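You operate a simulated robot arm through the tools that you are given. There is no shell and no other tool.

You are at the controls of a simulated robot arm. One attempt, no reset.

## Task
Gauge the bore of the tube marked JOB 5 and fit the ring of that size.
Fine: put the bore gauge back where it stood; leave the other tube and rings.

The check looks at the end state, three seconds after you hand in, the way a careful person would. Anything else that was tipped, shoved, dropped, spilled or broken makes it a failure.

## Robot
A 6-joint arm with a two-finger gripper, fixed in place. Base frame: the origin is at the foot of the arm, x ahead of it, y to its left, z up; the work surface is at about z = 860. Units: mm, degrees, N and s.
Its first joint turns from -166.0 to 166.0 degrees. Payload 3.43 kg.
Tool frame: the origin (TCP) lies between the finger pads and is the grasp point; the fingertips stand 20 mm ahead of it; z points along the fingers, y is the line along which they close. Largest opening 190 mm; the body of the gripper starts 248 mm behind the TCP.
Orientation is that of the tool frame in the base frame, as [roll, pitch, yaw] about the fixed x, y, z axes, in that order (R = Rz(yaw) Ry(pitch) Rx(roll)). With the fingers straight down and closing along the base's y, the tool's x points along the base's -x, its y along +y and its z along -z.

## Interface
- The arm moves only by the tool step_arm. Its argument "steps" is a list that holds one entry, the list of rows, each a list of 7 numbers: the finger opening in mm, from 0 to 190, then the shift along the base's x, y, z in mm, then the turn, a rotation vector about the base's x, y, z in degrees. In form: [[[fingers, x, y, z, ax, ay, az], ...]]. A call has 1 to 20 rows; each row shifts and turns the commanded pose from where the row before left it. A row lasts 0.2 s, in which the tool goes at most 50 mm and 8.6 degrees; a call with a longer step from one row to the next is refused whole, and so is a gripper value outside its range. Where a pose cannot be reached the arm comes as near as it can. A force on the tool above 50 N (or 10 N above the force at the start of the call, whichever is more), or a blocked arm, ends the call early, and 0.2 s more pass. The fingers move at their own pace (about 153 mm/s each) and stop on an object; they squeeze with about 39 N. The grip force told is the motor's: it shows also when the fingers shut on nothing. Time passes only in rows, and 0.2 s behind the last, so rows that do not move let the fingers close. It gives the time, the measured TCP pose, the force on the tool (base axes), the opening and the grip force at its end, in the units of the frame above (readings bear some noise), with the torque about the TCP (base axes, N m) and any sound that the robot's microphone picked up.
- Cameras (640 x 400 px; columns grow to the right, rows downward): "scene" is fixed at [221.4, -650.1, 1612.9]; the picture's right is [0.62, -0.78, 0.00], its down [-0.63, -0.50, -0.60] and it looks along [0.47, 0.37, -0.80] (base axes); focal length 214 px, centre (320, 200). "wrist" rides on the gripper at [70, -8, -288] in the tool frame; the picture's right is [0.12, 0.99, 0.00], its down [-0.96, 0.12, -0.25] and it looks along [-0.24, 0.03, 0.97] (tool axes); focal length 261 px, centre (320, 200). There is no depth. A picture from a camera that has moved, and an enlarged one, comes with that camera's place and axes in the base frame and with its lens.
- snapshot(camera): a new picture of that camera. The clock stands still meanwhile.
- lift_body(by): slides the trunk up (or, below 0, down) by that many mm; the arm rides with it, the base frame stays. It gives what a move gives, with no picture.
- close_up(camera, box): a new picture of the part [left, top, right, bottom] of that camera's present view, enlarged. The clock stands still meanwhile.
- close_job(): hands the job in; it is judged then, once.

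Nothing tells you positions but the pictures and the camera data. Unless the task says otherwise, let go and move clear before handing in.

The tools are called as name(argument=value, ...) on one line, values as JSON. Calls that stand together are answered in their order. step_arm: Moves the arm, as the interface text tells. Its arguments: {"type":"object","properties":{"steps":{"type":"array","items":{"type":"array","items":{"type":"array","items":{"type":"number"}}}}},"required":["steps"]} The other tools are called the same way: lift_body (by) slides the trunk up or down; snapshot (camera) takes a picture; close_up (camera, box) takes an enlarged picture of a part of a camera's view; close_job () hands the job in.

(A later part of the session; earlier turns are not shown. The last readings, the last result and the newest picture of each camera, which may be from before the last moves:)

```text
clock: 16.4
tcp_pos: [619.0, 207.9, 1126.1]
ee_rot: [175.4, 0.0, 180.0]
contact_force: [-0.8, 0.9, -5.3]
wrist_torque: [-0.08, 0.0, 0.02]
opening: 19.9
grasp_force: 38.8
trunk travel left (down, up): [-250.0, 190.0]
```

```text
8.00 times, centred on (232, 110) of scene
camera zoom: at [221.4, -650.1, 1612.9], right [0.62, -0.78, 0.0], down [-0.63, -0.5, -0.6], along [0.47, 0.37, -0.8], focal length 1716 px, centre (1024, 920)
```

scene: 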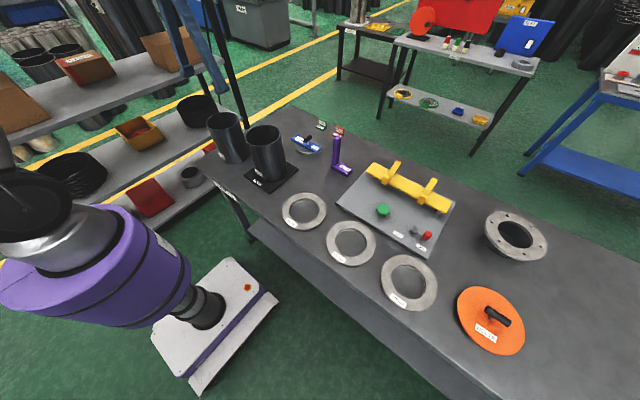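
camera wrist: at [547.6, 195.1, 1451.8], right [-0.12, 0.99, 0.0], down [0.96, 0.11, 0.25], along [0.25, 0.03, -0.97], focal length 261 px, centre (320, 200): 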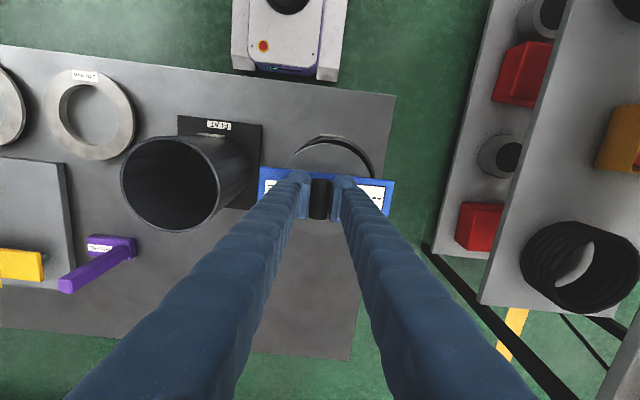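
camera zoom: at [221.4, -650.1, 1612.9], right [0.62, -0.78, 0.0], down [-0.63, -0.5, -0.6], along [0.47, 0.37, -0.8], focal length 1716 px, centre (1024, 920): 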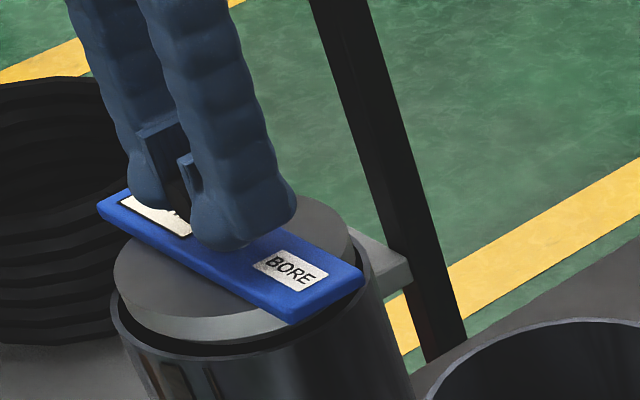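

The disc is entering the bore cleanly with no extra force. I'll continue down in small steps until the bar meets the rim.

step_arm(steps=[[[10, 0, 0, -5, 0, 0, 0], [10, 0, 0, -5, 0, 0, 0], [10, 0, 0, -2, 0, 0, 0], [10, 0, 0, 0, 0, 0, 0]]])

close_up(camera="wrist", box=[250, 120, 410, 220])

close_up(camera="scene", box=[200, 95, 256, 135])

```text
clock: 17.4
tcp_pos: [620.1, 209.2, 1115.2]
ee_rot: [175.5, -0.1, 179.9]
contact_force: [0.6, 0.8, -4.0]
wrist_torque: [-0.07, -0.01, 0.01]
opening: 20.0
grasp_force: 39.0
trunk travel left (down, up): [-250.0, 190.0]
```

```text
4.00 times, centred on (330, 170) of wrist
camera zoom: at [549.4, 177.1, 1400.2], right [-0.12, 0.99, 0.08], down [0.96, 0.1, 0.25], along [0.24, 0.11, -0.96], focal length 1043 px, centre (280, 320)
```

zoom: 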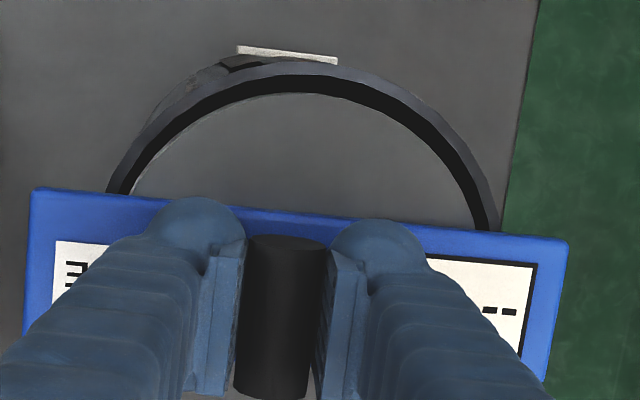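

```text
10.00 times, centred on (228, 115) of scene
camera zoom: at [221.4, -650.1, 1612.9], right [0.62, -0.78, 0.0], down [-0.63, -0.5, -0.6], along [0.47, 0.37, -0.8], focal length 2145 px, centre (1240, 1050)
```

zoom: 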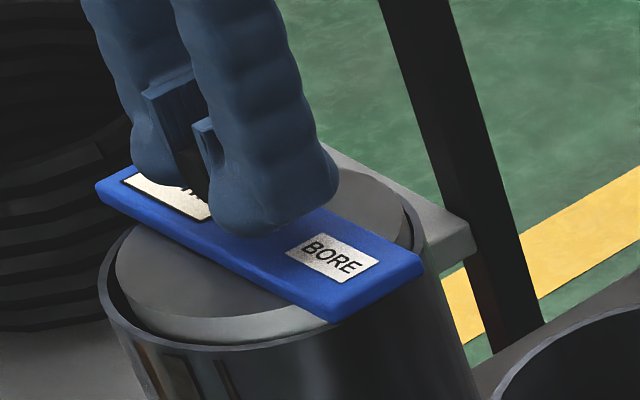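

The disc is well inside the bore. I'll zoom in on the gap between disc and wall on both sides.

close_up(camera="wrist", box=[272, 130, 380, 185])

```text
5.93 times, centred on (326, 158) of wrist
camera zoom: at [549.4, 177.1, 1400.2], right [-0.12, 0.99, 0.08], down [0.96, 0.1, 0.25], along [0.24, 0.11, -0.96], focal length 1545 px, centre (284, 452)
```

zoom: 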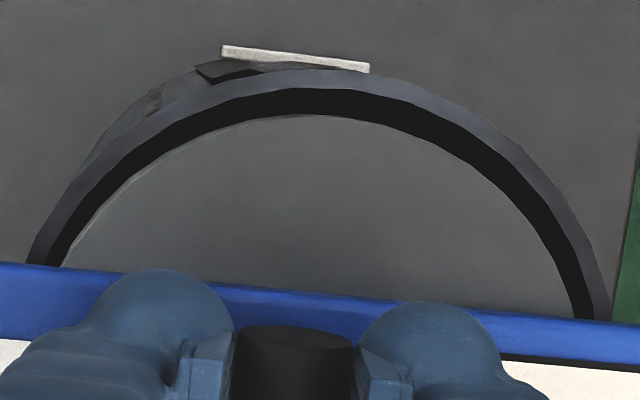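

The gaps are even all round, about 3 to 6 mm. I'll keep lowering in 2 mm steps and watch the vertical force for the seat.

step_arm(steps=[[[10, 0, 0, -2, 0, 0, 0], [10, 0, 0, -2, 0, 0, 0], [10, 0, 0, 0, 0, 0, 0]]])

```text
clock: 18.2
tcp_pos: [620.2, 209.4, 1110.2]
ee_rot: [175.5, -0.1, -179.9]
contact_force: [0.6, -0.4, -4.1]
wrist_torque: [-0.06, 0.0, 0.0]
opening: 19.8
grasp_force: 39.0
trunk travel left (down, up): [-250.0, 190.0]
```

step_arm(steps=[[[10, 0, 0, -1.5, 0, 0, 0], [10, 0, 0, 0, 0, 0, 0]]])

close_up(camera="scene", box=[204, 98, 252, 132])

```text
clock: 18.8
tcp_pos: [620.3, 208.8, 1108.3]
ee_rot: [175.5, 0.0, -180.0]
contact_force: [0.3, -0.9, -2.3]
wrist_torque: [0.04, 0.01, -0.04]
opening: 19.9
grasp_force: 37.9
trunk travel left (down, up): [-250.0, 190.0]
```

```text
11.76 times, centred on (228, 115) of scene
camera zoom: at [221.4, -650.1, 1612.9], right [0.62, -0.78, 0.0], down [-0.63, -0.5, -0.6], along [0.47, 0.37, -0.8], focal length 2523 px, centre (1402, 1200)
```

zoom: 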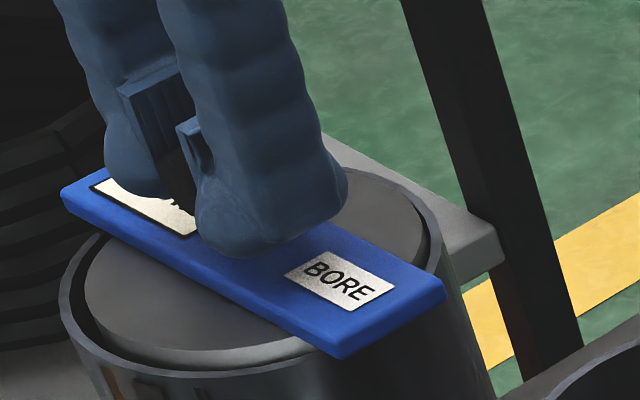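

First contact is showing: the vertical force dropped from 4 to 2.3 N and the torque changed sign. I'll go down 1 mm more.

step_arm(steps=[[[10, 0, 0, -1, 0, 0, 0], [10, 0, 0, 0, 0, 0, 0], [10, 0, 0, 0, 0, 0, 0]]])

close_up(camera="wrist", box=[240, 120, 400, 220])

```text
clock: 19.6
tcp_pos: [620.4, 209.7, 1108.7]
ee_rot: [175.4, -0.1, 180.0]
contact_force: [-0.5, -0.2, -3.4]
wrist_torque: [0.05, 0.0, -0.01]
opening: 19.9
grasp_force: 38.8
trunk travel left (down, up): [-250.0, 190.0]
```

```text
4.00 times, centred on (320, 170) of wrist
camera zoom: at [549.4, 177.2, 1393.0], right [-0.12, 0.99, 0.08], down [0.96, 0.1, 0.25], along [0.24, 0.11, -0.96], focal length 1043 px, centre (320, 320)
```

zoom: 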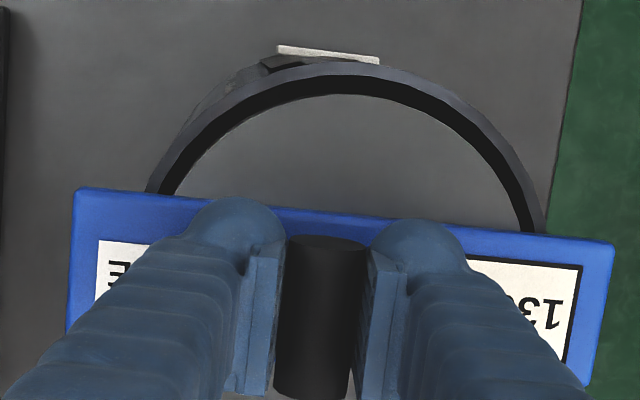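

The display has changed and now starts "13…", with the last digit hidden behind a finger. I'll release gently, lift away, level the tool and read it.

step_arm(steps=[[[24, 0, 0, 0, 0, 0, 0], [30, 0, 0, 0, 0, 0, 0], [60, 0, 0, 0, 0, 0, 0], [60, 0, 0, 0, 0, 0, 0]]])

step_arm(steps=[[[60, 0, 0, 15, 0, 0, 0], [60, 0, 0, 30, 0, 0, 0], [60, 0, 0, 30, -2.2, 0, 0], [60, 0, 0, 10, -2.3, 0, 0], [60, 0, 0, 0, 0, 0, 0], [60, 0, 0, 0, 0, 0, 0]]])

close_up(camera="wrist", box=[240, 110, 400, 210])

close_up(camera="scene", box=[200, 98, 256, 133])

```text
clock: 20.6
tcp_pos: [619.4, 210.5, 1107.2]
ee_rot: [175.5, -0.1, 179.9]
contact_force: [-0.3, -0.7, 0.1]
wrist_torque: [0.03, -0.01, -0.03]
opening: 59.8
grasp_force: 0.0
trunk travel left (down, up): [-250.0, 190.0]
```

```text
clock: 22.0
tcp_pos: [618.3, 208.2, 1193.5]
ee_rot: [180.0, -0.1, 180.0]
contact_force: [0.3, -0.1, 0.3]
wrist_torque: [0.03, -0.01, -0.01]
opening: 60.0
grasp_force: 0.0
trunk travel left (down, up): [-250.0, 190.0]
```

```text
4.00 times, centred on (320, 160) of wrist
camera zoom: at [548.5, 198.6, 1479.6], right [-0.12, 0.99, 0.0], down [0.96, 0.12, 0.25], along [0.24, 0.03, -0.97], focal length 1043 px, centre (320, 360)
```

zoom: 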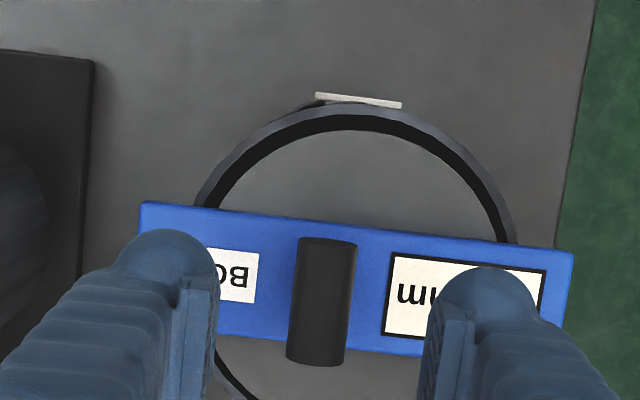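

```text
11.43 times, centred on (228, 116) of scene
camera zoom: at [221.4, -650.1, 1612.9], right [0.62, -0.78, 0.0], down [-0.63, -0.5, -0.6], along [0.47, 0.37, -0.8], focal length 2451 px, centre (1371, 1166)
```

zoom: 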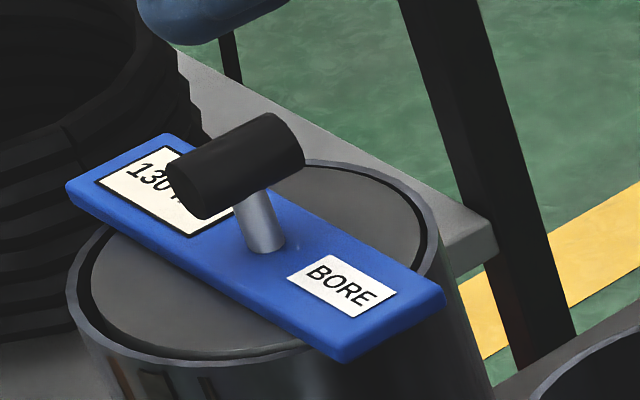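

The scene view reads "130 …". I'll spread the fingers to see the whole display from the wrist camera and confirm.

step_arm(steps=[[[190, 0, 0, 0, 0, 0, 0], [190, 0, 0, 0, 0, 0, 0], [190, 0, 0, 0, 0, 0, 0]]])

close_up(camera="wrist", box=[260, 130, 400, 210])

```text
clock: 22.8
tcp_pos: [619.7, 208.6, 1192.7]
ee_rot: [180.0, 0.0, 179.9]
contact_force: [-0.2, 0.2, -0.3]
wrist_torque: [0.0, 0.01, 0.0]
opening: 190.2
grasp_force: 0.1
trunk travel left (down, up): [-250.0, 190.0]
```

```text
4.57 times, centred on (330, 170) of wrist
camera zoom: at [548.5, 198.9, 1479.5], right [-0.12, 0.99, 0.0], down [0.96, 0.12, 0.25], along [0.24, 0.03, -0.97], focal length 1192 px, centre (274, 337)
```

zoom: 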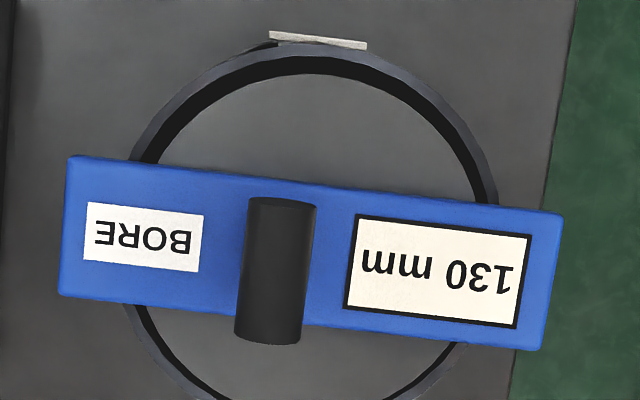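

The gauge reads 130 mm, so the 130 mm ring is the one to fit. Next I'll re-grip the gauge handle, about 1.2 mm off my current axis, and take it back.

step_arm(steps=[[[80, 0.6, 0.5, 0, 0, 0, 0], [80, 0.6, 0.5, -20, 0, 0, 0], [80, 0, 0, -30, 0, 0, 0], [80, 0, 0, -20, 0, 0, 0], [80, 0, 0, -14, 0, 0, 0], [80, 0, 0, 0, 0, 0, 0], [80, 0, 0, 0, 0, 0, 0]]])

close_up(camera="wrist", box=[240, 120, 400, 220])

close_up(camera="scene", box=[200, 93, 256, 133])

```text
clock: 24.4
tcp_pos: [619.8, 211.1, 1110.1]
ee_rot: [180.0, 0.0, -179.9]
contact_force: [0.7, 1.2, -0.1]
wrist_torque: [0.04, -0.02, 0.03]
opening: 80.1
grasp_force: 0.1
trunk travel left (down, up): [-250.0, 190.0]
```

```text
4.00 times, centred on (320, 170) of wrist
camera zoom: at [550.6, 201.2, 1397.1], right [-0.12, 0.99, 0.0], down [0.96, 0.12, 0.25], along [0.24, 0.03, -0.97], focal length 1043 px, centre (320, 320)
```

zoom: 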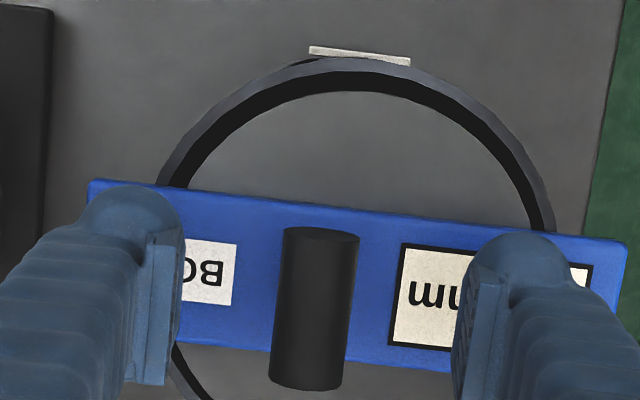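

```text
10.00 times, centred on (228, 113) of scene
camera zoom: at [221.4, -650.1, 1612.9], right [0.62, -0.78, 0.0], down [-0.63, -0.5, -0.6], along [0.47, 0.37, -0.8], focal length 2145 px, centre (1240, 1070)
```

zoom: 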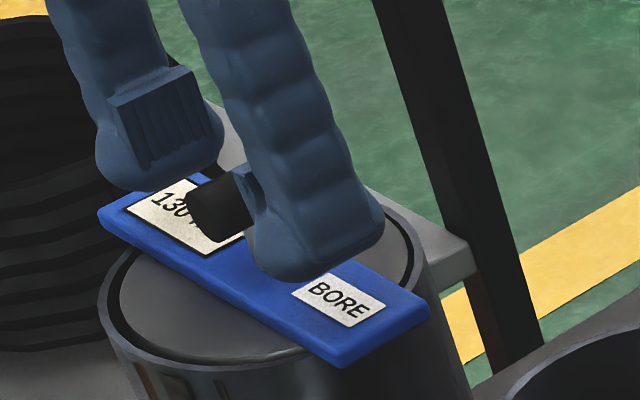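

The handle sits about 1.7 mm to -y and 1.4 mm to -x of the pad centre. I'll correct that so the grip matches the original, then close.

step_arm(steps=[[[80, -1.4, -1.7, 0, 0, 0, 0], [80, 0, 0, 0, 0, 0, 0], [40, 0, 0, 0, 0, 0, 0], [10, 0, 0, 0, 0, 0, 0], [10, 0, 0, 0, 0, 0, 0], [10, 0, 0, 0, 0, 0, 0]]])

close_up(camera="wrist", box=[240, 120, 400, 220])

```text
clock: 25.8
tcp_pos: [619.2, 208.2, 1109.3]
ee_rot: [180.0, 0.0, -180.0]
contact_force: [-0.3, 0.8, -0.6]
wrist_torque: [-0.11, 0.19, 0.54]
opening: 19.3
grasp_force: 39.0
trunk travel left (down, up): [-250.0, 190.0]
```

```text
4.00 times, centred on (320, 170) of wrist
camera zoom: at [549.1, 199.6, 1397.0], right [-0.12, 0.99, 0.0], down [0.96, 0.12, 0.25], along [0.24, 0.03, -0.97], focal length 1043 px, centre (320, 320)
```

zoom: 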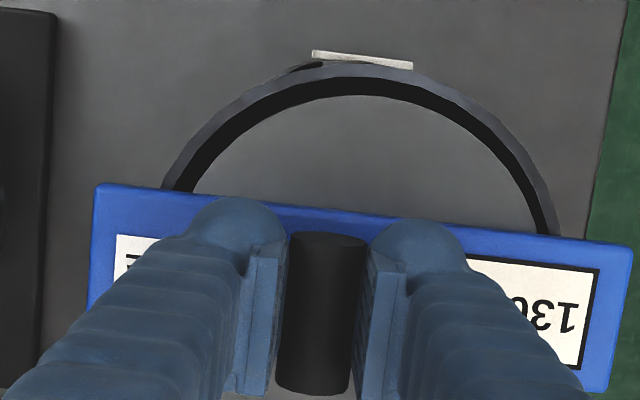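

It's gripped, though there's a small twisting torque. I'll let it settle for a moment before lifting.

step_arm(steps=[[[10, 0, 0, 0, 0, 0, 0], [10, 0, 0, 0, 0, 0, 0]]])

close_up(camera="wrist", box=[272, 130, 380, 200])

```text
clock: 26.4
tcp_pos: [619.0, 210.0, 1109.7]
ee_rot: [-180.0, -0.2, 180.0]
contact_force: [0.2, 1.6, -0.3]
wrist_torque: [0.17, -0.16, 0.61]
opening: 19.6
grasp_force: 38.8
trunk travel left (down, up): [-250.0, 190.0]
```

```text
5.71 times, centred on (326, 165) of wrist
camera zoom: at [549.0, 199.6, 1397.0], right [-0.12, 0.99, 0.0], down [0.96, 0.12, 0.25], along [0.24, 0.03, -0.97], focal length 1489 px, centre (286, 400)
```

zoom: 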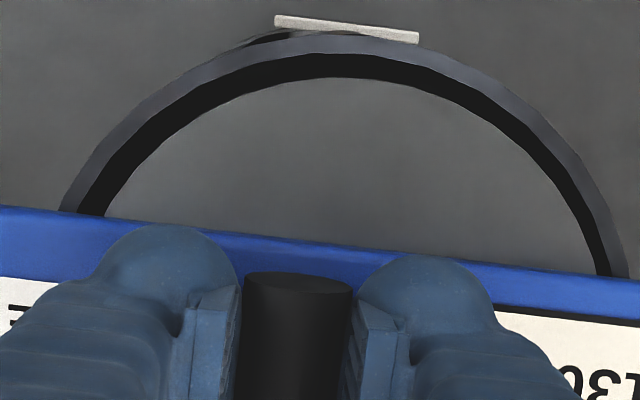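

The torque persists, probably because the handle sits slightly yawed against the pads. I'll lift a few millimetres and see whether it clears.

step_arm(steps=[[[10, 0, 0, 2, 0, 0, 0], [10, 0, 0, 3, 0, 0, 0], [10, 0, 0, 0, 0, 0, 0]]])

close_up(camera="wrist", box=[240, 120, 400, 220])

```text
clock: 27.2
tcp_pos: [619.8, 207.3, 1114.7]
ee_rot: [-180.0, 0.0, 180.0]
contact_force: [0.2, 0.5, -5.1]
wrist_torque: [-0.08, 0.14, 0.55]
opening: 19.8
grasp_force: 39.0
trunk travel left (down, up): [-250.0, 190.0]
```

```text
4.00 times, centred on (320, 170) of wrist
camera zoom: at [549.0, 199.6, 1401.5], right [-0.12, 0.99, 0.0], down [0.96, 0.12, 0.25], along [0.24, 0.03, -0.97], focal length 1043 px, centre (320, 320)
```

zoom: 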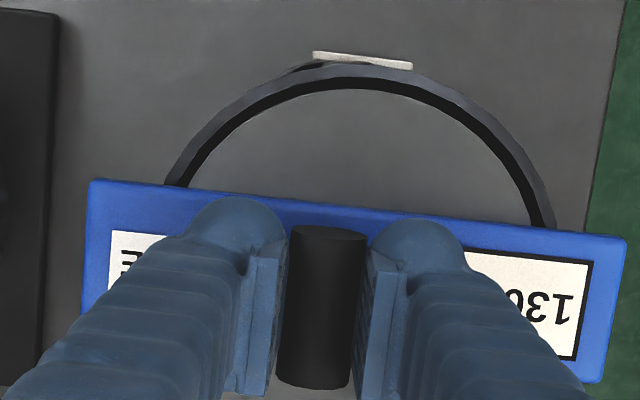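

The weight is on the gripper and the gauge is free vertically, but the torque is still there. I'll raise it slowly until the disc is fully out of the bore and check again.

step_arm(steps=[[[10, 0, 0, 5, 0, 0, 0], [10, 0, 0, 5, 0, 0, 0], [10, 0, 0, 5, 0, 0, 0], [10, 0, 0, 5, 0, 0, 0], [10, 0, 0, 0, 0, 0, 0]]])

close_up(camera="wrist", box=[240, 120, 400, 220])

close_up(camera="scene", box=[196, 90, 260, 135])

```text
clock: 28.4
tcp_pos: [619.6, 208.0, 1133.9]
ee_rot: [-180.0, 0.0, -180.0]
contact_force: [-0.4, -0.3, -3.3]
wrist_torque: [-0.05, 0.0, -0.01]
opening: 20.5
grasp_force: 39.5
trunk travel left (down, up): [-250.0, 190.0]
```

```text
4.00 times, centred on (320, 170) of wrist
camera zoom: at [548.6, 199.2, 1421.1], right [-0.12, 0.99, 0.0], down [0.96, 0.12, 0.25], along [0.24, 0.03, -0.97], focal length 1043 px, centre (320, 320)
```

zoom: 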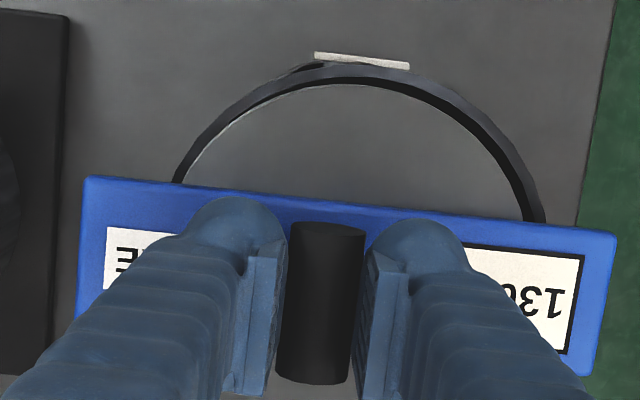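

```text
8.89 times, centred on (228, 112) of scene
camera zoom: at [221.4, -650.1, 1612.9], right [0.62, -0.78, 0.0], down [-0.63, -0.5, -0.6], along [0.47, 0.37, -0.8], focal length 1906 px, centre (1138, 978)
```

zoom: 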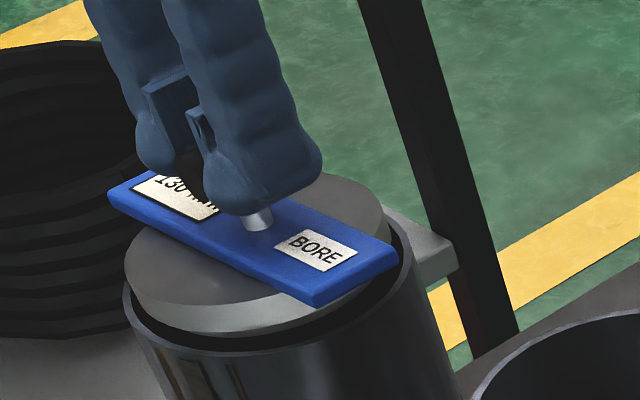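

The torque cleared once the gauge came free, but it has slipped about 4 mm down in the grip and rolled about 3.6 degrees. Before carrying it anywhere, I'll wait a moment over the tube and see if it's still slipping.

step_arm(steps=[[[5, 0, 0, 0, 0, 0, 0], [5, 0, 0, 0, 0, 0, 0], [5, 0, 0, 0, 0, 0, 0], [5, 0, 0, 0, 0, 0, 0]]])

close_up(camera="wrist", box=[240, 120, 400, 220])

close_up(camera="scene", box=[196, 90, 260, 135])

```text
clock: 29.4
tcp_pos: [619.5, 208.9, 1133.9]
ee_rot: [-179.9, -0.1, 180.0]
contact_force: [0.3, -0.4, -5.8]
wrist_torque: [-0.03, 0.01, -0.02]
opening: 20.3
grasp_force: 39.1
trunk travel left (down, up): [-250.0, 190.0]
```

```text
4.00 times, centred on (320, 170) of wrist
camera zoom: at [548.6, 199.2, 1421.0], right [-0.12, 0.99, 0.0], down [0.96, 0.12, 0.25], along [0.24, 0.03, -0.97], focal length 1043 px, centre (320, 320)
```

zoom: 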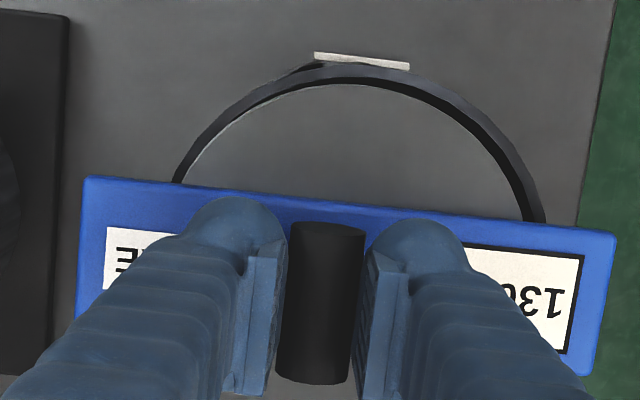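

```text
8.89 times, centred on (228, 112) of scene
camera zoom: at [221.4, -650.1, 1612.9], right [0.62, -0.78, 0.0], down [-0.63, -0.5, -0.6], along [0.47, 0.37, -0.8], focal length 1906 px, centre (1138, 978)
```

zoom: 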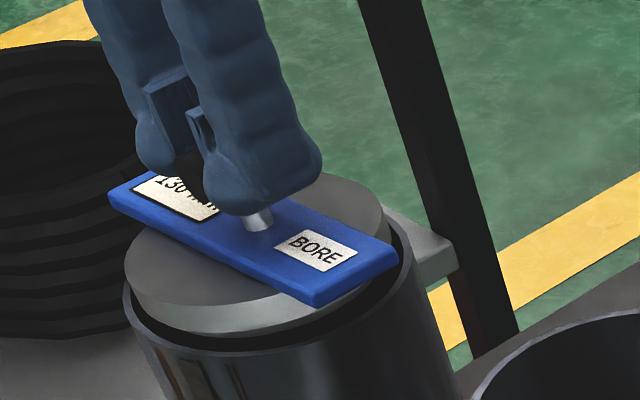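

The slip has stopped and the grip is steady, so I'll raise the gauge gently and carry it back slowly. Its place relative to the gripper is now about 2.3 mm to -x and 4 mm lower than in the first grip, which I'll allow for.

step_arm(steps=[[[5, 0, 0, 5, 0, 0, 0], [5, 0, 0, 10, 0, 0, 0], [5, 0, 0, 10, 0, 0, 0], [5, 0, 0, 10, 0, 0, 0], [5, 0, 0, 5, 0, 0, 0], [5, 5, -4.6, 0, 0, 0, 0], [5, 10, -9.3, 0, 0, 0, 0], [5, 14, -13, 0, 0, 0, 0], [5, 14, -13, 0, 0, 0, 0], [5, 14, -13, 0, 0, 0, 0], [5, 14, -13, 0, 0, 0, 0], [5, 14, -13, 0, 0, 0, 0], [5, 14, -13, 0, 0, 0, 0], [5, 14, -13, 0, 0, 0, 0], [5, 10, -9.3, 0, 0, 0, 0], [5, 5, -4.6, 0, 0, 0, 0], [5, 0, 0, 0, 0, 0, 0]]])

close_up(camera="wrist", box=[240, 120, 400, 220])

close_up(camera="scene", box=[200, 60, 300, 180])

```text
clock: 33.0
tcp_pos: [746.6, 89.8, 1172.7]
ee_rot: [-180.0, -0.2, -180.0]
contact_force: [0.9, 0.4, -4.4]
wrist_torque: [0.01, -0.03, 0.0]
opening: 20.5
grasp_force: 39.1
trunk travel left (down, up): [-250.0, 190.0]
```

```text
4.00 times, centred on (320, 170) of wrist
camera zoom: at [677.6, 80.3, 1460.2], right [-0.12, 0.99, 0.0], down [0.96, 0.12, 0.25], along [0.24, 0.03, -0.97], focal length 1043 px, centre (320, 320)
```

zoom: 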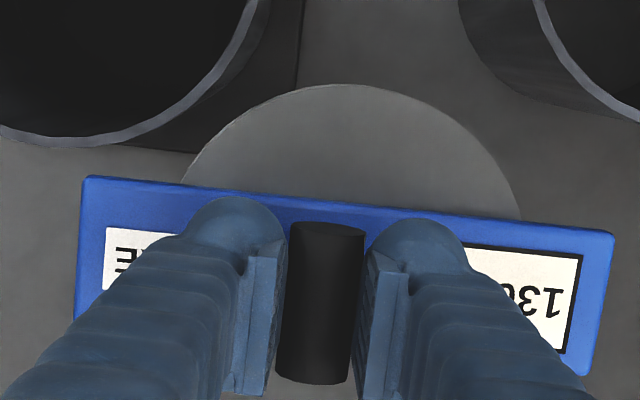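

```text
3.33 times, centred on (250, 120) of scene
camera zoom: at [221.4, -650.1, 1612.9], right [0.62, -0.78, 0.0], down [-0.63, -0.5, -0.6], along [0.47, 0.37, -0.8], focal length 715 px, centre (553, 467)
```

zoom: 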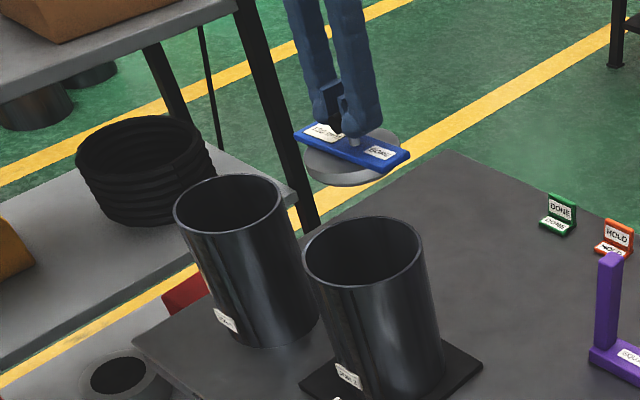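

The gauge is holding steady with no further slip. I'll finish the traverse and roll the tool 3.6 degrees to level it.

step_arm(steps=[[[5, 5, -4.65, 0, 0, 0, 0], [5, 10, -9.3, 0, 0, 0, 0], [5, 12.6, -11.71, 0, 0, 0, 0], [5, 12.6, -11.71, 0, 0, 0, 0], [5, 12.6, -11.71, 0, 0, 0, 0], [5, 12.6, -11.71, 0, 0, 0, 0], [5, 12.6, -11.71, 0, 0, 0, 0], [5, 12.6, -11.71, 0, 0, 0, 0], [5, 12.6, -11.71, 0, 0, 0, 0], [5, 12.6, -11.71, 0, 0, 0, 0], [5, 12.6, -11.71, 0, 0, 0, 0], [5, 10, -9.3, 0, 0, 0, 0], [5, 5, -4.65, 0, 0, 0, 0], [5, 0, 0, 0, 1.2, 0, 0], [5, 0, 0, 0, 1.2, 0, 0], [5, 0, 0, 0, 1.2, 0, 0], [5, 0, 0, 0, 0, 0, 0]]])

step_arm(steps=[[[5, 0, 0, -6, 0, 0, 0], [5, 0, 0, -12, 0, 0, 0], [5, 0, 0, -15, 0, 0, 0], [5, 0, 0, -15, 0, 0, 0], [5, 0, 0, -15, 0, 0, 0], [5, 0, 0, -15, 0, 0, 0], [5, 0, 0, -15, 0, 0, 0], [5, 0, 0, -15, 0, 0, 0], [5, 0, 0, -15, 0, 0, 0], [5, 0, 0, -15, 0, 0, 0], [5, 0, 0, -15, 0, 0, 0], [5, 0, 0, -15, 0, 0, 0], [5, 0, 0, -15, 0, 0, 0], [5, 0, 0, -10, 0, 0, 0], [5, 0, 0, -5, 0, 0, 0], [5, 0, 0, 0, 0, 0, 0]]])

close_up(camera="wrist", box=[240, 120, 400, 220])

close_up(camera="scene", box=[285, 125, 335, 157])

```text
clock: 36.6
tcp_pos: [892.6, -43.8, 1173.0]
ee_rot: [176.4, 0.0, -180.0]
contact_force: [-0.5, -0.1, -4.7]
wrist_torque: [0.01, 0.02, 0.05]
opening: 20.0
grasp_force: 39.2
trunk travel left (down, up): [-250.0, 190.0]
```

```text
clock: 40.0
tcp_pos: [890.6, -43.5, 974.5]
ee_rot: [176.4, -0.1, -179.9]
contact_force: [0.5, 0.6, -4.7]
wrist_torque: [-0.03, -0.01, 0.04]
opening: 20.4
grasp_force: 38.4
trunk travel left (down, up): [-250.0, 190.0]
```

```text
4.00 times, centred on (320, 170) of wrist
camera zoom: at [819.9, -71.0, 1261.1], right [-0.12, 0.99, 0.06], down [0.96, 0.1, 0.25], along [0.24, 0.09, -0.97], focal length 1043 px, centre (320, 320)
```

zoom: 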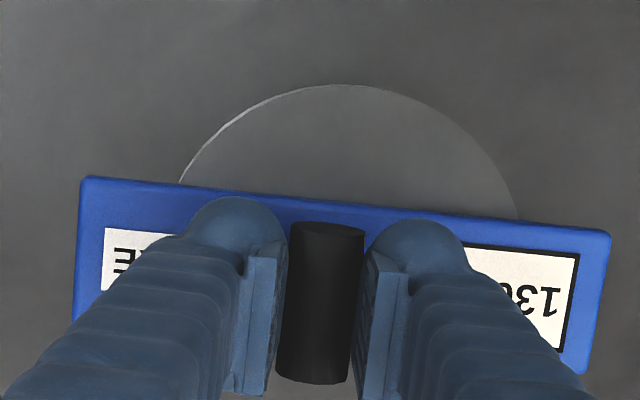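

```text
12.50 times, centred on (310, 141) of scene
camera zoom: at [221.4, -650.1, 1612.9], right [0.62, -0.78, 0.0], down [-0.63, -0.5, -0.6], along [0.47, 0.37, -0.8], focal length 2681 px, centre (445, 938)
```

zoom: 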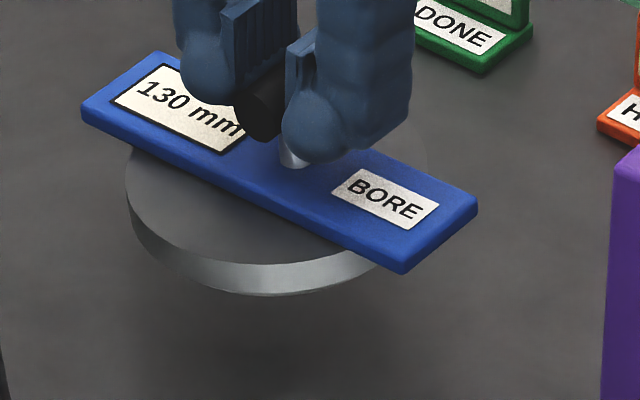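

The gauge is over its spot, still about 1.7 degrees low on the +y side. I'll add that roll and lower to just above the bench, then compare the scene view with the original picture.

step_arm(steps=[[[5, 0, 0, -8, 0.6, 0, 0], [5, 0, 0, -10, 0.6, 0, 0], [5, 0, 0, -10, 0.5, 0, 0], [5, 0, 0, -7, 0, 0, 0], [5, 0, 0, 0, 0, 0, 0]]])

close_up(camera="wrist", box=[240, 120, 400, 220])

close_up(camera="scene", box=[285, 125, 335, 157])

```text
clock: 41.2
tcp_pos: [890.0, -45.8, 939.8]
ee_rot: [174.7, -0.1, -179.9]
contact_force: [-0.6, 0.0, -4.1]
wrist_torque: [-0.06, -0.02, -0.01]
opening: 20.4
grasp_force: 39.4
trunk travel left (down, up): [-250.0, 190.0]
```

```text
4.00 times, centred on (320, 170) of wrist
camera zoom: at [820.1, -80.9, 1226.0], right [-0.12, 0.99, 0.09], down [0.96, 0.09, 0.26], along [0.24, 0.12, -0.96], focal length 1043 px, centre (320, 320)
```

zoom: 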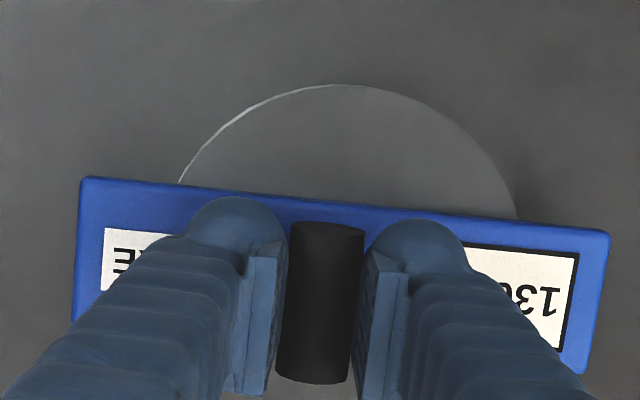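

```text
12.50 times, centred on (310, 141) of scene
camera zoom: at [221.4, -650.1, 1612.9], right [0.62, -0.78, 0.0], down [-0.63, -0.5, -0.6], along [0.47, 0.37, -0.8], focal length 2681 px, centre (445, 938)
```

zoom: 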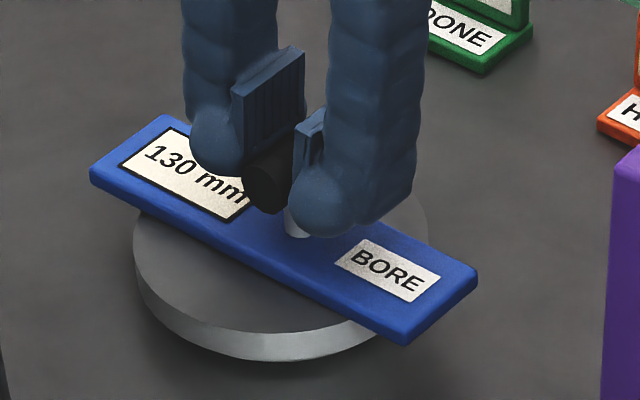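

It's about 6 mm above the bench. Comparing views, it needs to go about 2.7 mm in +y and roll another 0.6 degrees, then settle on the bench slowly.

step_arm(steps=[[[5, -0.2, 1.4, 0, 0.4, 0, 0], [5, -0.1, 1.3, -2, 0.2, 0, 0], [5, 0, 0, -1.5, 0, 0, 0], [5, 0, 0, 0, 0, 0, 0]]])

close_up(camera="scene", box=[285, 125, 335, 157])

```text
clock: 42.2
tcp_pos: [890.0, -41.2, 937.6]
ee_rot: [174.0, -0.2, -180.0]
contact_force: [-0.2, -0.3, -3.6]
wrist_torque: [-0.03, -0.01, -0.05]
opening: 20.2
grasp_force: 39.2
trunk travel left (down, up): [-250.0, 190.0]
```

```text
12.50 times, centred on (310, 141) of scene
camera zoom: at [221.4, -650.1, 1612.9], right [0.62, -0.78, 0.0], down [-0.63, -0.5, -0.6], along [0.47, 0.37, -0.8], focal length 2681 px, centre (445, 938)
```

zoom: 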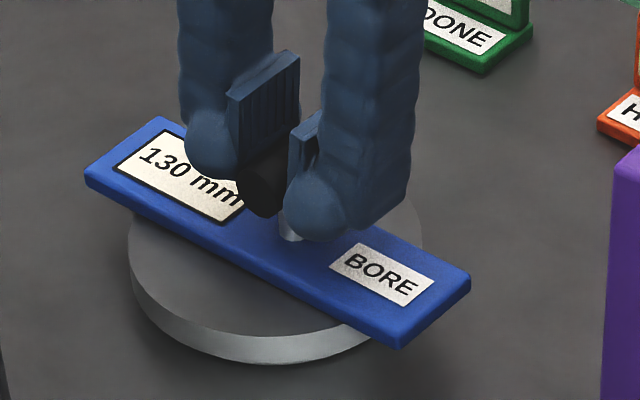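

The view now lines up with the original to within about a millimetre, leaving roughly 4 mm to go. I'll ease down until contact.

step_arm(steps=[[[5, 0.2, -0.5, -1.5, 0, 0, 0], [5, 0, 0, -1, 0, 0, 0], [5, 0, 0, 0, 0, 0, 0]]])

step_arm(steps=[[[5, 0, 0, -1, 0, 0, 0], [5, 0, 0, 0, 0, 0, 0]]])

close_up(camera="scene", box=[285, 125, 335, 157])

```text
clock: 43.0
tcp_pos: [890.8, -42.4, 935.2]
ee_rot: [174.1, 0.0, -180.0]
contact_force: [-0.1, -0.2, -1.9]
wrist_torque: [0.0, 0.08, 0.03]
opening: 20.3
grasp_force: 38.7
trunk travel left (down, up): [-250.0, 190.0]
```

```text
clock: 43.6
tcp_pos: [889.8, -42.8, 935.1]
ee_rot: [174.1, 0.0, 179.9]
contact_force: [-0.1, -3.3, 9.1]
wrist_torque: [0.0, 0.65, 0.14]
opening: 20.6
grasp_force: 38.9
trunk travel left (down, up): [-250.0, 190.0]
```

```text
12.50 times, centred on (310, 141) of scene
camera zoom: at [221.4, -650.1, 1612.9], right [0.62, -0.78, 0.0], down [-0.63, -0.5, -0.6], along [0.47, 0.37, -0.8], focal length 2681 px, centre (445, 938)
```

zoom: 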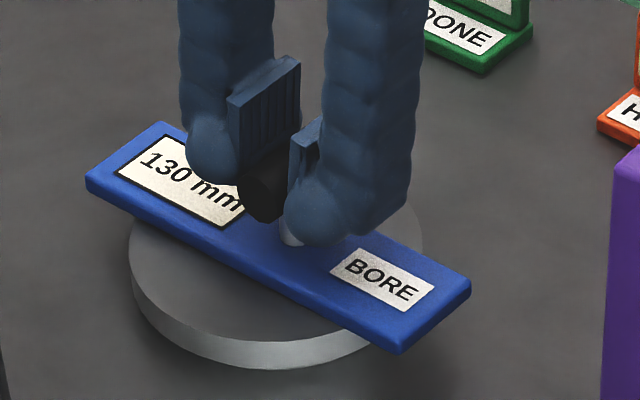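

It's touching the bench and the view matches the original closely. I'll ease off half a millimetre, open gently, then raise the gripper.

step_arm(steps=[[[5, 0, 0, 0.6, 0, 0, 0], [22, 0, 0, 0, 0, 0, 0], [26, 0, 0, 0, 0, 0, 0], [40, 0, 0, 0, 0, 0, 0], [60, 0, 0, 0, 0, 0, 0], [60, 0, 0, 0, 0, 0, 0]]])

close_up(camera="scene", box=[285, 125, 335, 157])

close_up(camera="wrist", box=[240, 120, 400, 220])

```text
clock: 45.0
tcp_pos: [891.3, -41.5, 935.2]
ee_rot: [174.0, -0.2, 179.9]
contact_force: [-0.8, -0.1, 0.5]
wrist_torque: [0.02, 0.01, 0.0]
opening: 60.0
grasp_force: 0.0
trunk travel left (down, up): [-250.0, 190.0]
```

```text
12.50 times, centred on (310, 141) of scene
camera zoom: at [221.4, -650.1, 1612.9], right [0.62, -0.78, 0.0], down [-0.63, -0.5, -0.6], along [0.47, 0.37, -0.8], focal length 2681 px, centre (445, 938)
```

zoom: 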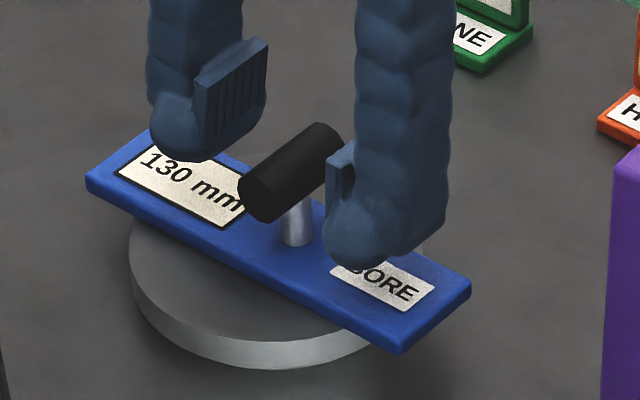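

```text
4.00 times, centred on (320, 170) of wrist
camera zoom: at [820.6, -81.0, 1218.8], right [-0.12, 0.99, 0.1], down [0.96, 0.09, 0.26], along [0.24, 0.13, -0.96], focal length 1043 px, centre (320, 320)
```

zoom: 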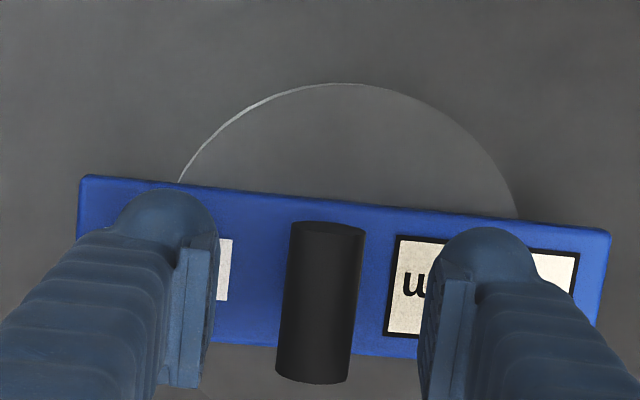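

The gauge is standing within about a millimetre of where it began. I'll lift clear, straighten the tool and compare against the first picture.

step_arm(steps=[[[60, 0, 0, 15, 0, 0, 0], [60, 0, 0, 30, 0, 0, 0], [60, 0, 0, 40, 0, 0, 0], [60, 0, 0, 40, -2, 0, 0], [60, 0, 0, 40, -2, 0, 0], [100, 0, 0, 40, -1.9, 0, 0], [100, 0, 0, 40, 0, 0, 0], [100, 0, 0, 0, 0, 0, 0]]])

close_up(camera="scene", box=[285, 125, 335, 157])

snapshot(camera="wrist")

snapshot(camera="scene")

```text
clock: 46.8
tcp_pos: [891.2, -44.5, 1179.3]
ee_rot: [-180.0, -0.1, 180.0]
contact_force: [-0.2, -1.0, -0.8]
wrist_torque: [0.06, 0.01, -0.02]
opening: 99.7
grasp_force: 0.1
trunk travel left (down, up): [-250.0, 190.0]
```

```text
12.50 times, centred on (310, 141) of scene
camera zoom: at [221.4, -650.1, 1612.9], right [0.62, -0.78, 0.0], down [-0.63, -0.5, -0.6], along [0.47, 0.37, -0.8], focal length 2681 px, centre (445, 938)
```

zoom: 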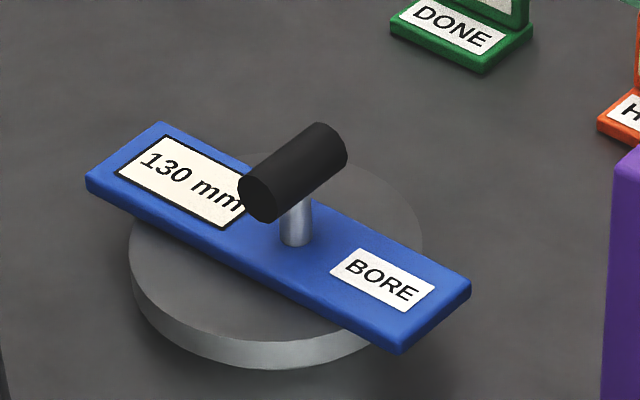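

```text
taken
camera wrist: at [819.9, -53.6, 1466.4], right [-0.12, 0.99, 0.0], down [0.96, 0.12, 0.25], along [0.24, 0.03, -0.97], focal length 261 px, centre (320, 200)
```

wrist: 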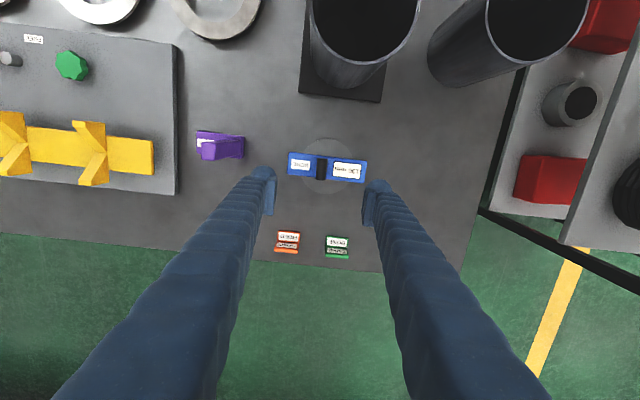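

```text
taken
```

scene: 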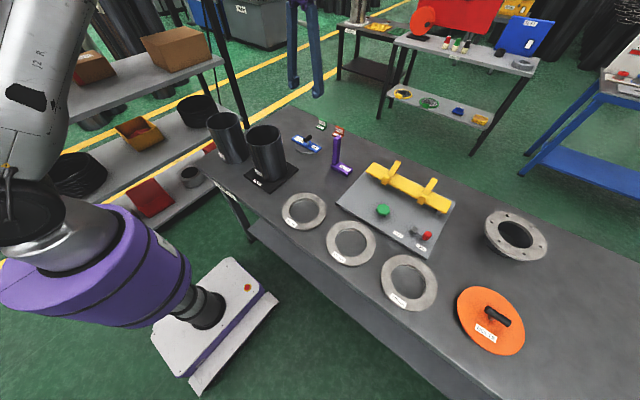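

The gauge is back in its place and lies flat, still showing 130 mm. Next is the 130 mm ring near (566, -751), so I'll move over it at a safe height for a closer look.

step_arm(steps=[[[190, -18, -39.5, -1, 0, 0, 0], [190, -18, -39.5, -1, 0, 0, 0], [190, -18, -39.5, -1, 0, 0, 0], [190, -18, -39.5, -1, 0, 0, 0], [190, -18, -39.5, -1, 0, 0, 0], [190, -18, -39.5, -1, 0, 0, 0], [190, -18, -39.5, -1, 0, 0, 0], [190, -18, -39.5, -1, 0, 0, 0], [190, -18, -39.5, -1, 0, 0, 0], [190, -18, -39.5, -1, 0, 0, 0], [190, -18, -39.5, -1, 0, 0, 0], [190, -18, -39.5, -1, 0, 0, 0], [190, -18, -39.5, -1, 0, 0, 0], [190, -18, -39.5, -1, 0, 0, 0], [190, -18, -39.5, -1, 0, 0, 0], [190, -18, -39.5, -1, 0, 0, 0], [190, -18, -39.5, -1, 0, 0, 0], [190, -18, -39, -1, 0, 0, 0], [190, 0, 0, 0, 0, 0, 0], [190, 0, 0, 0, 0, 0, 0]]])

snapshot(camera="wrist")

close_up(camera="wrist", box=[240, 100, 400, 240])

snapshot(camera="scene")

```text
clock: 51.0
tcp_pos: [564.0, -750.7, 1162.8]
ee_rot: [180.0, 0.1, -180.0]
contact_force: [-0.3, 0.3, -0.5]
wrist_torque: [-0.13, 0.06, -0.01]
opening: 190.0
grasp_force: 0.2
trunk travel left (down, up): [-250.0, 190.0]
```

```text
taken
camera wrist: at [494.2, -760.3, 1450.3], right [-0.12, 0.99, 0.0], down [0.96, 0.12, 0.25], along [0.24, 0.03, -0.97], focal length 261 px, centre (320, 200)
```

wrist: 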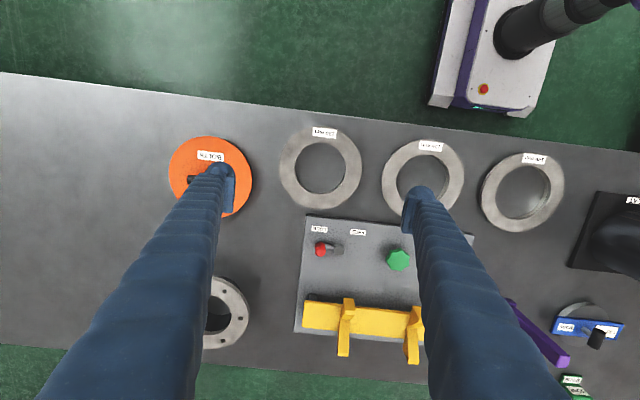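

```text
2.86 times, centred on (320, 170) of wrist
camera zoom: at [494.2, -760.3, 1450.3], right [-0.12, 0.99, 0.0], down [0.96, 0.12, 0.25], along [0.24, 0.03, -0.97], focal length 745 px, centre (320, 286)
```

zoom: 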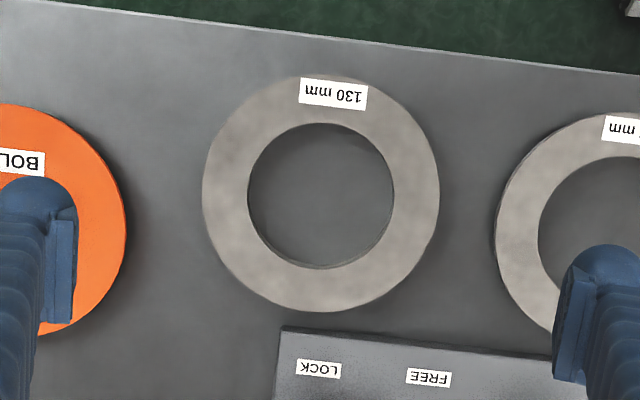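

```text
taken
```

scene: 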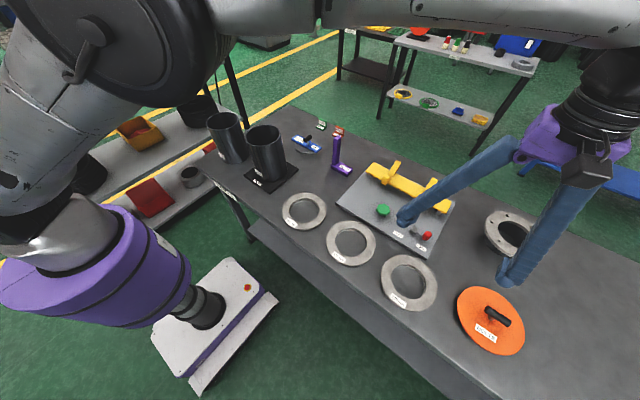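

The 130 mm ring is about 182 mm across, centred near (568, -750), with the lid, the 135 ring and the fixture far enough away for the fingers. I'll centre over it and descend to z of about 1000 to refine.

step_arm(steps=[[[190, 3.9, 1, -40, 0, 0, 0], [190, 0, 0, -40, 0, 0, 0], [190, 0, 0, -40, 0, 0, 0], [190, 0, 0, -40, 0, 0, 0], [190, 0, 0, 0, 0, 0, 0], [190, 0, 0, 0, 0, 0, 0]]])

snapshot(camera="wrist")

close_up(camera="wrist", box=[210, 80, 430, 230])

close_up(camera="scene", box=[350, 200, 530, 330])

```text
clock: 52.4
tcp_pos: [568.9, -752.3, 1002.6]
ee_rot: [-180.0, 0.1, -180.0]
contact_force: [-0.7, -0.5, -0.1]
wrist_torque: [-0.04, 0.0, 0.02]
opening: 189.8
grasp_force: 0.2
trunk travel left (down, up): [-250.0, 190.0]
```

```text
taken
camera wrist: at [498.2, -761.3, 1289.9], right [-0.12, 0.99, 0.0], down [0.96, 0.12, 0.25], along [0.25, 0.03, -0.97], focal length 261 px, centre (320, 200)
```

wrist: 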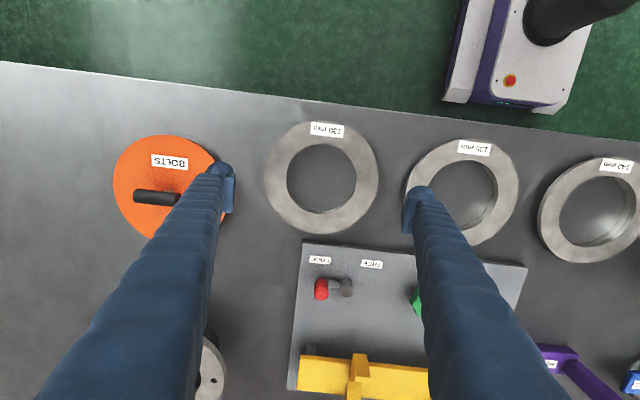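

```text
2.67 times, centred on (320, 155) of wrist
camera zoom: at [498.2, -761.3, 1289.9], right [-0.12, 0.99, 0.0], down [0.96, 0.12, 0.25], along [0.25, 0.03, -0.97], focal length 695 px, centre (320, 320)
```

zoom: 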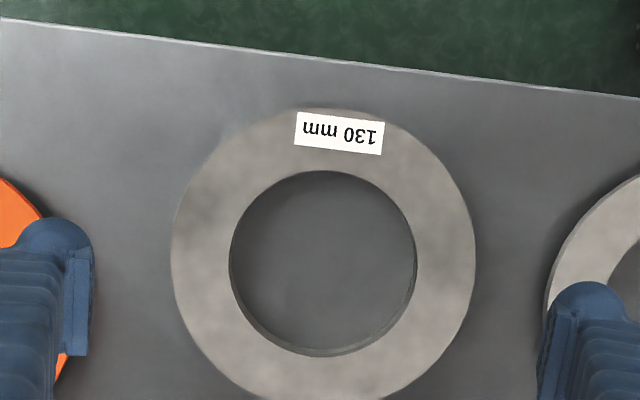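

```text
3.08 times, centred on (440, 265) of scene
camera zoom: at [221.4, -650.1, 1612.9], right [0.62, -0.78, 0.0], down [-0.63, -0.5, -0.6], along [0.47, 0.37, -0.8], focal length 660 px, centre (-49, 0)
```

zoom: 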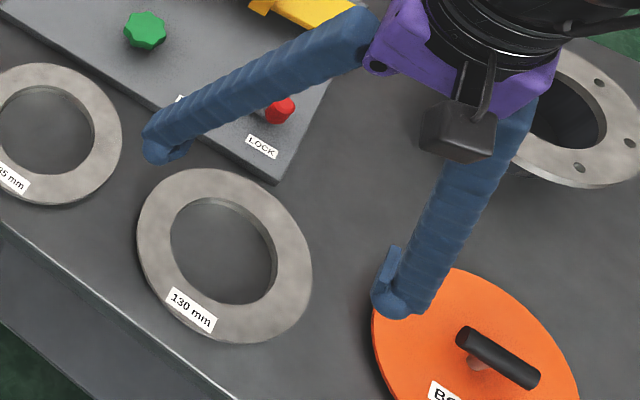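

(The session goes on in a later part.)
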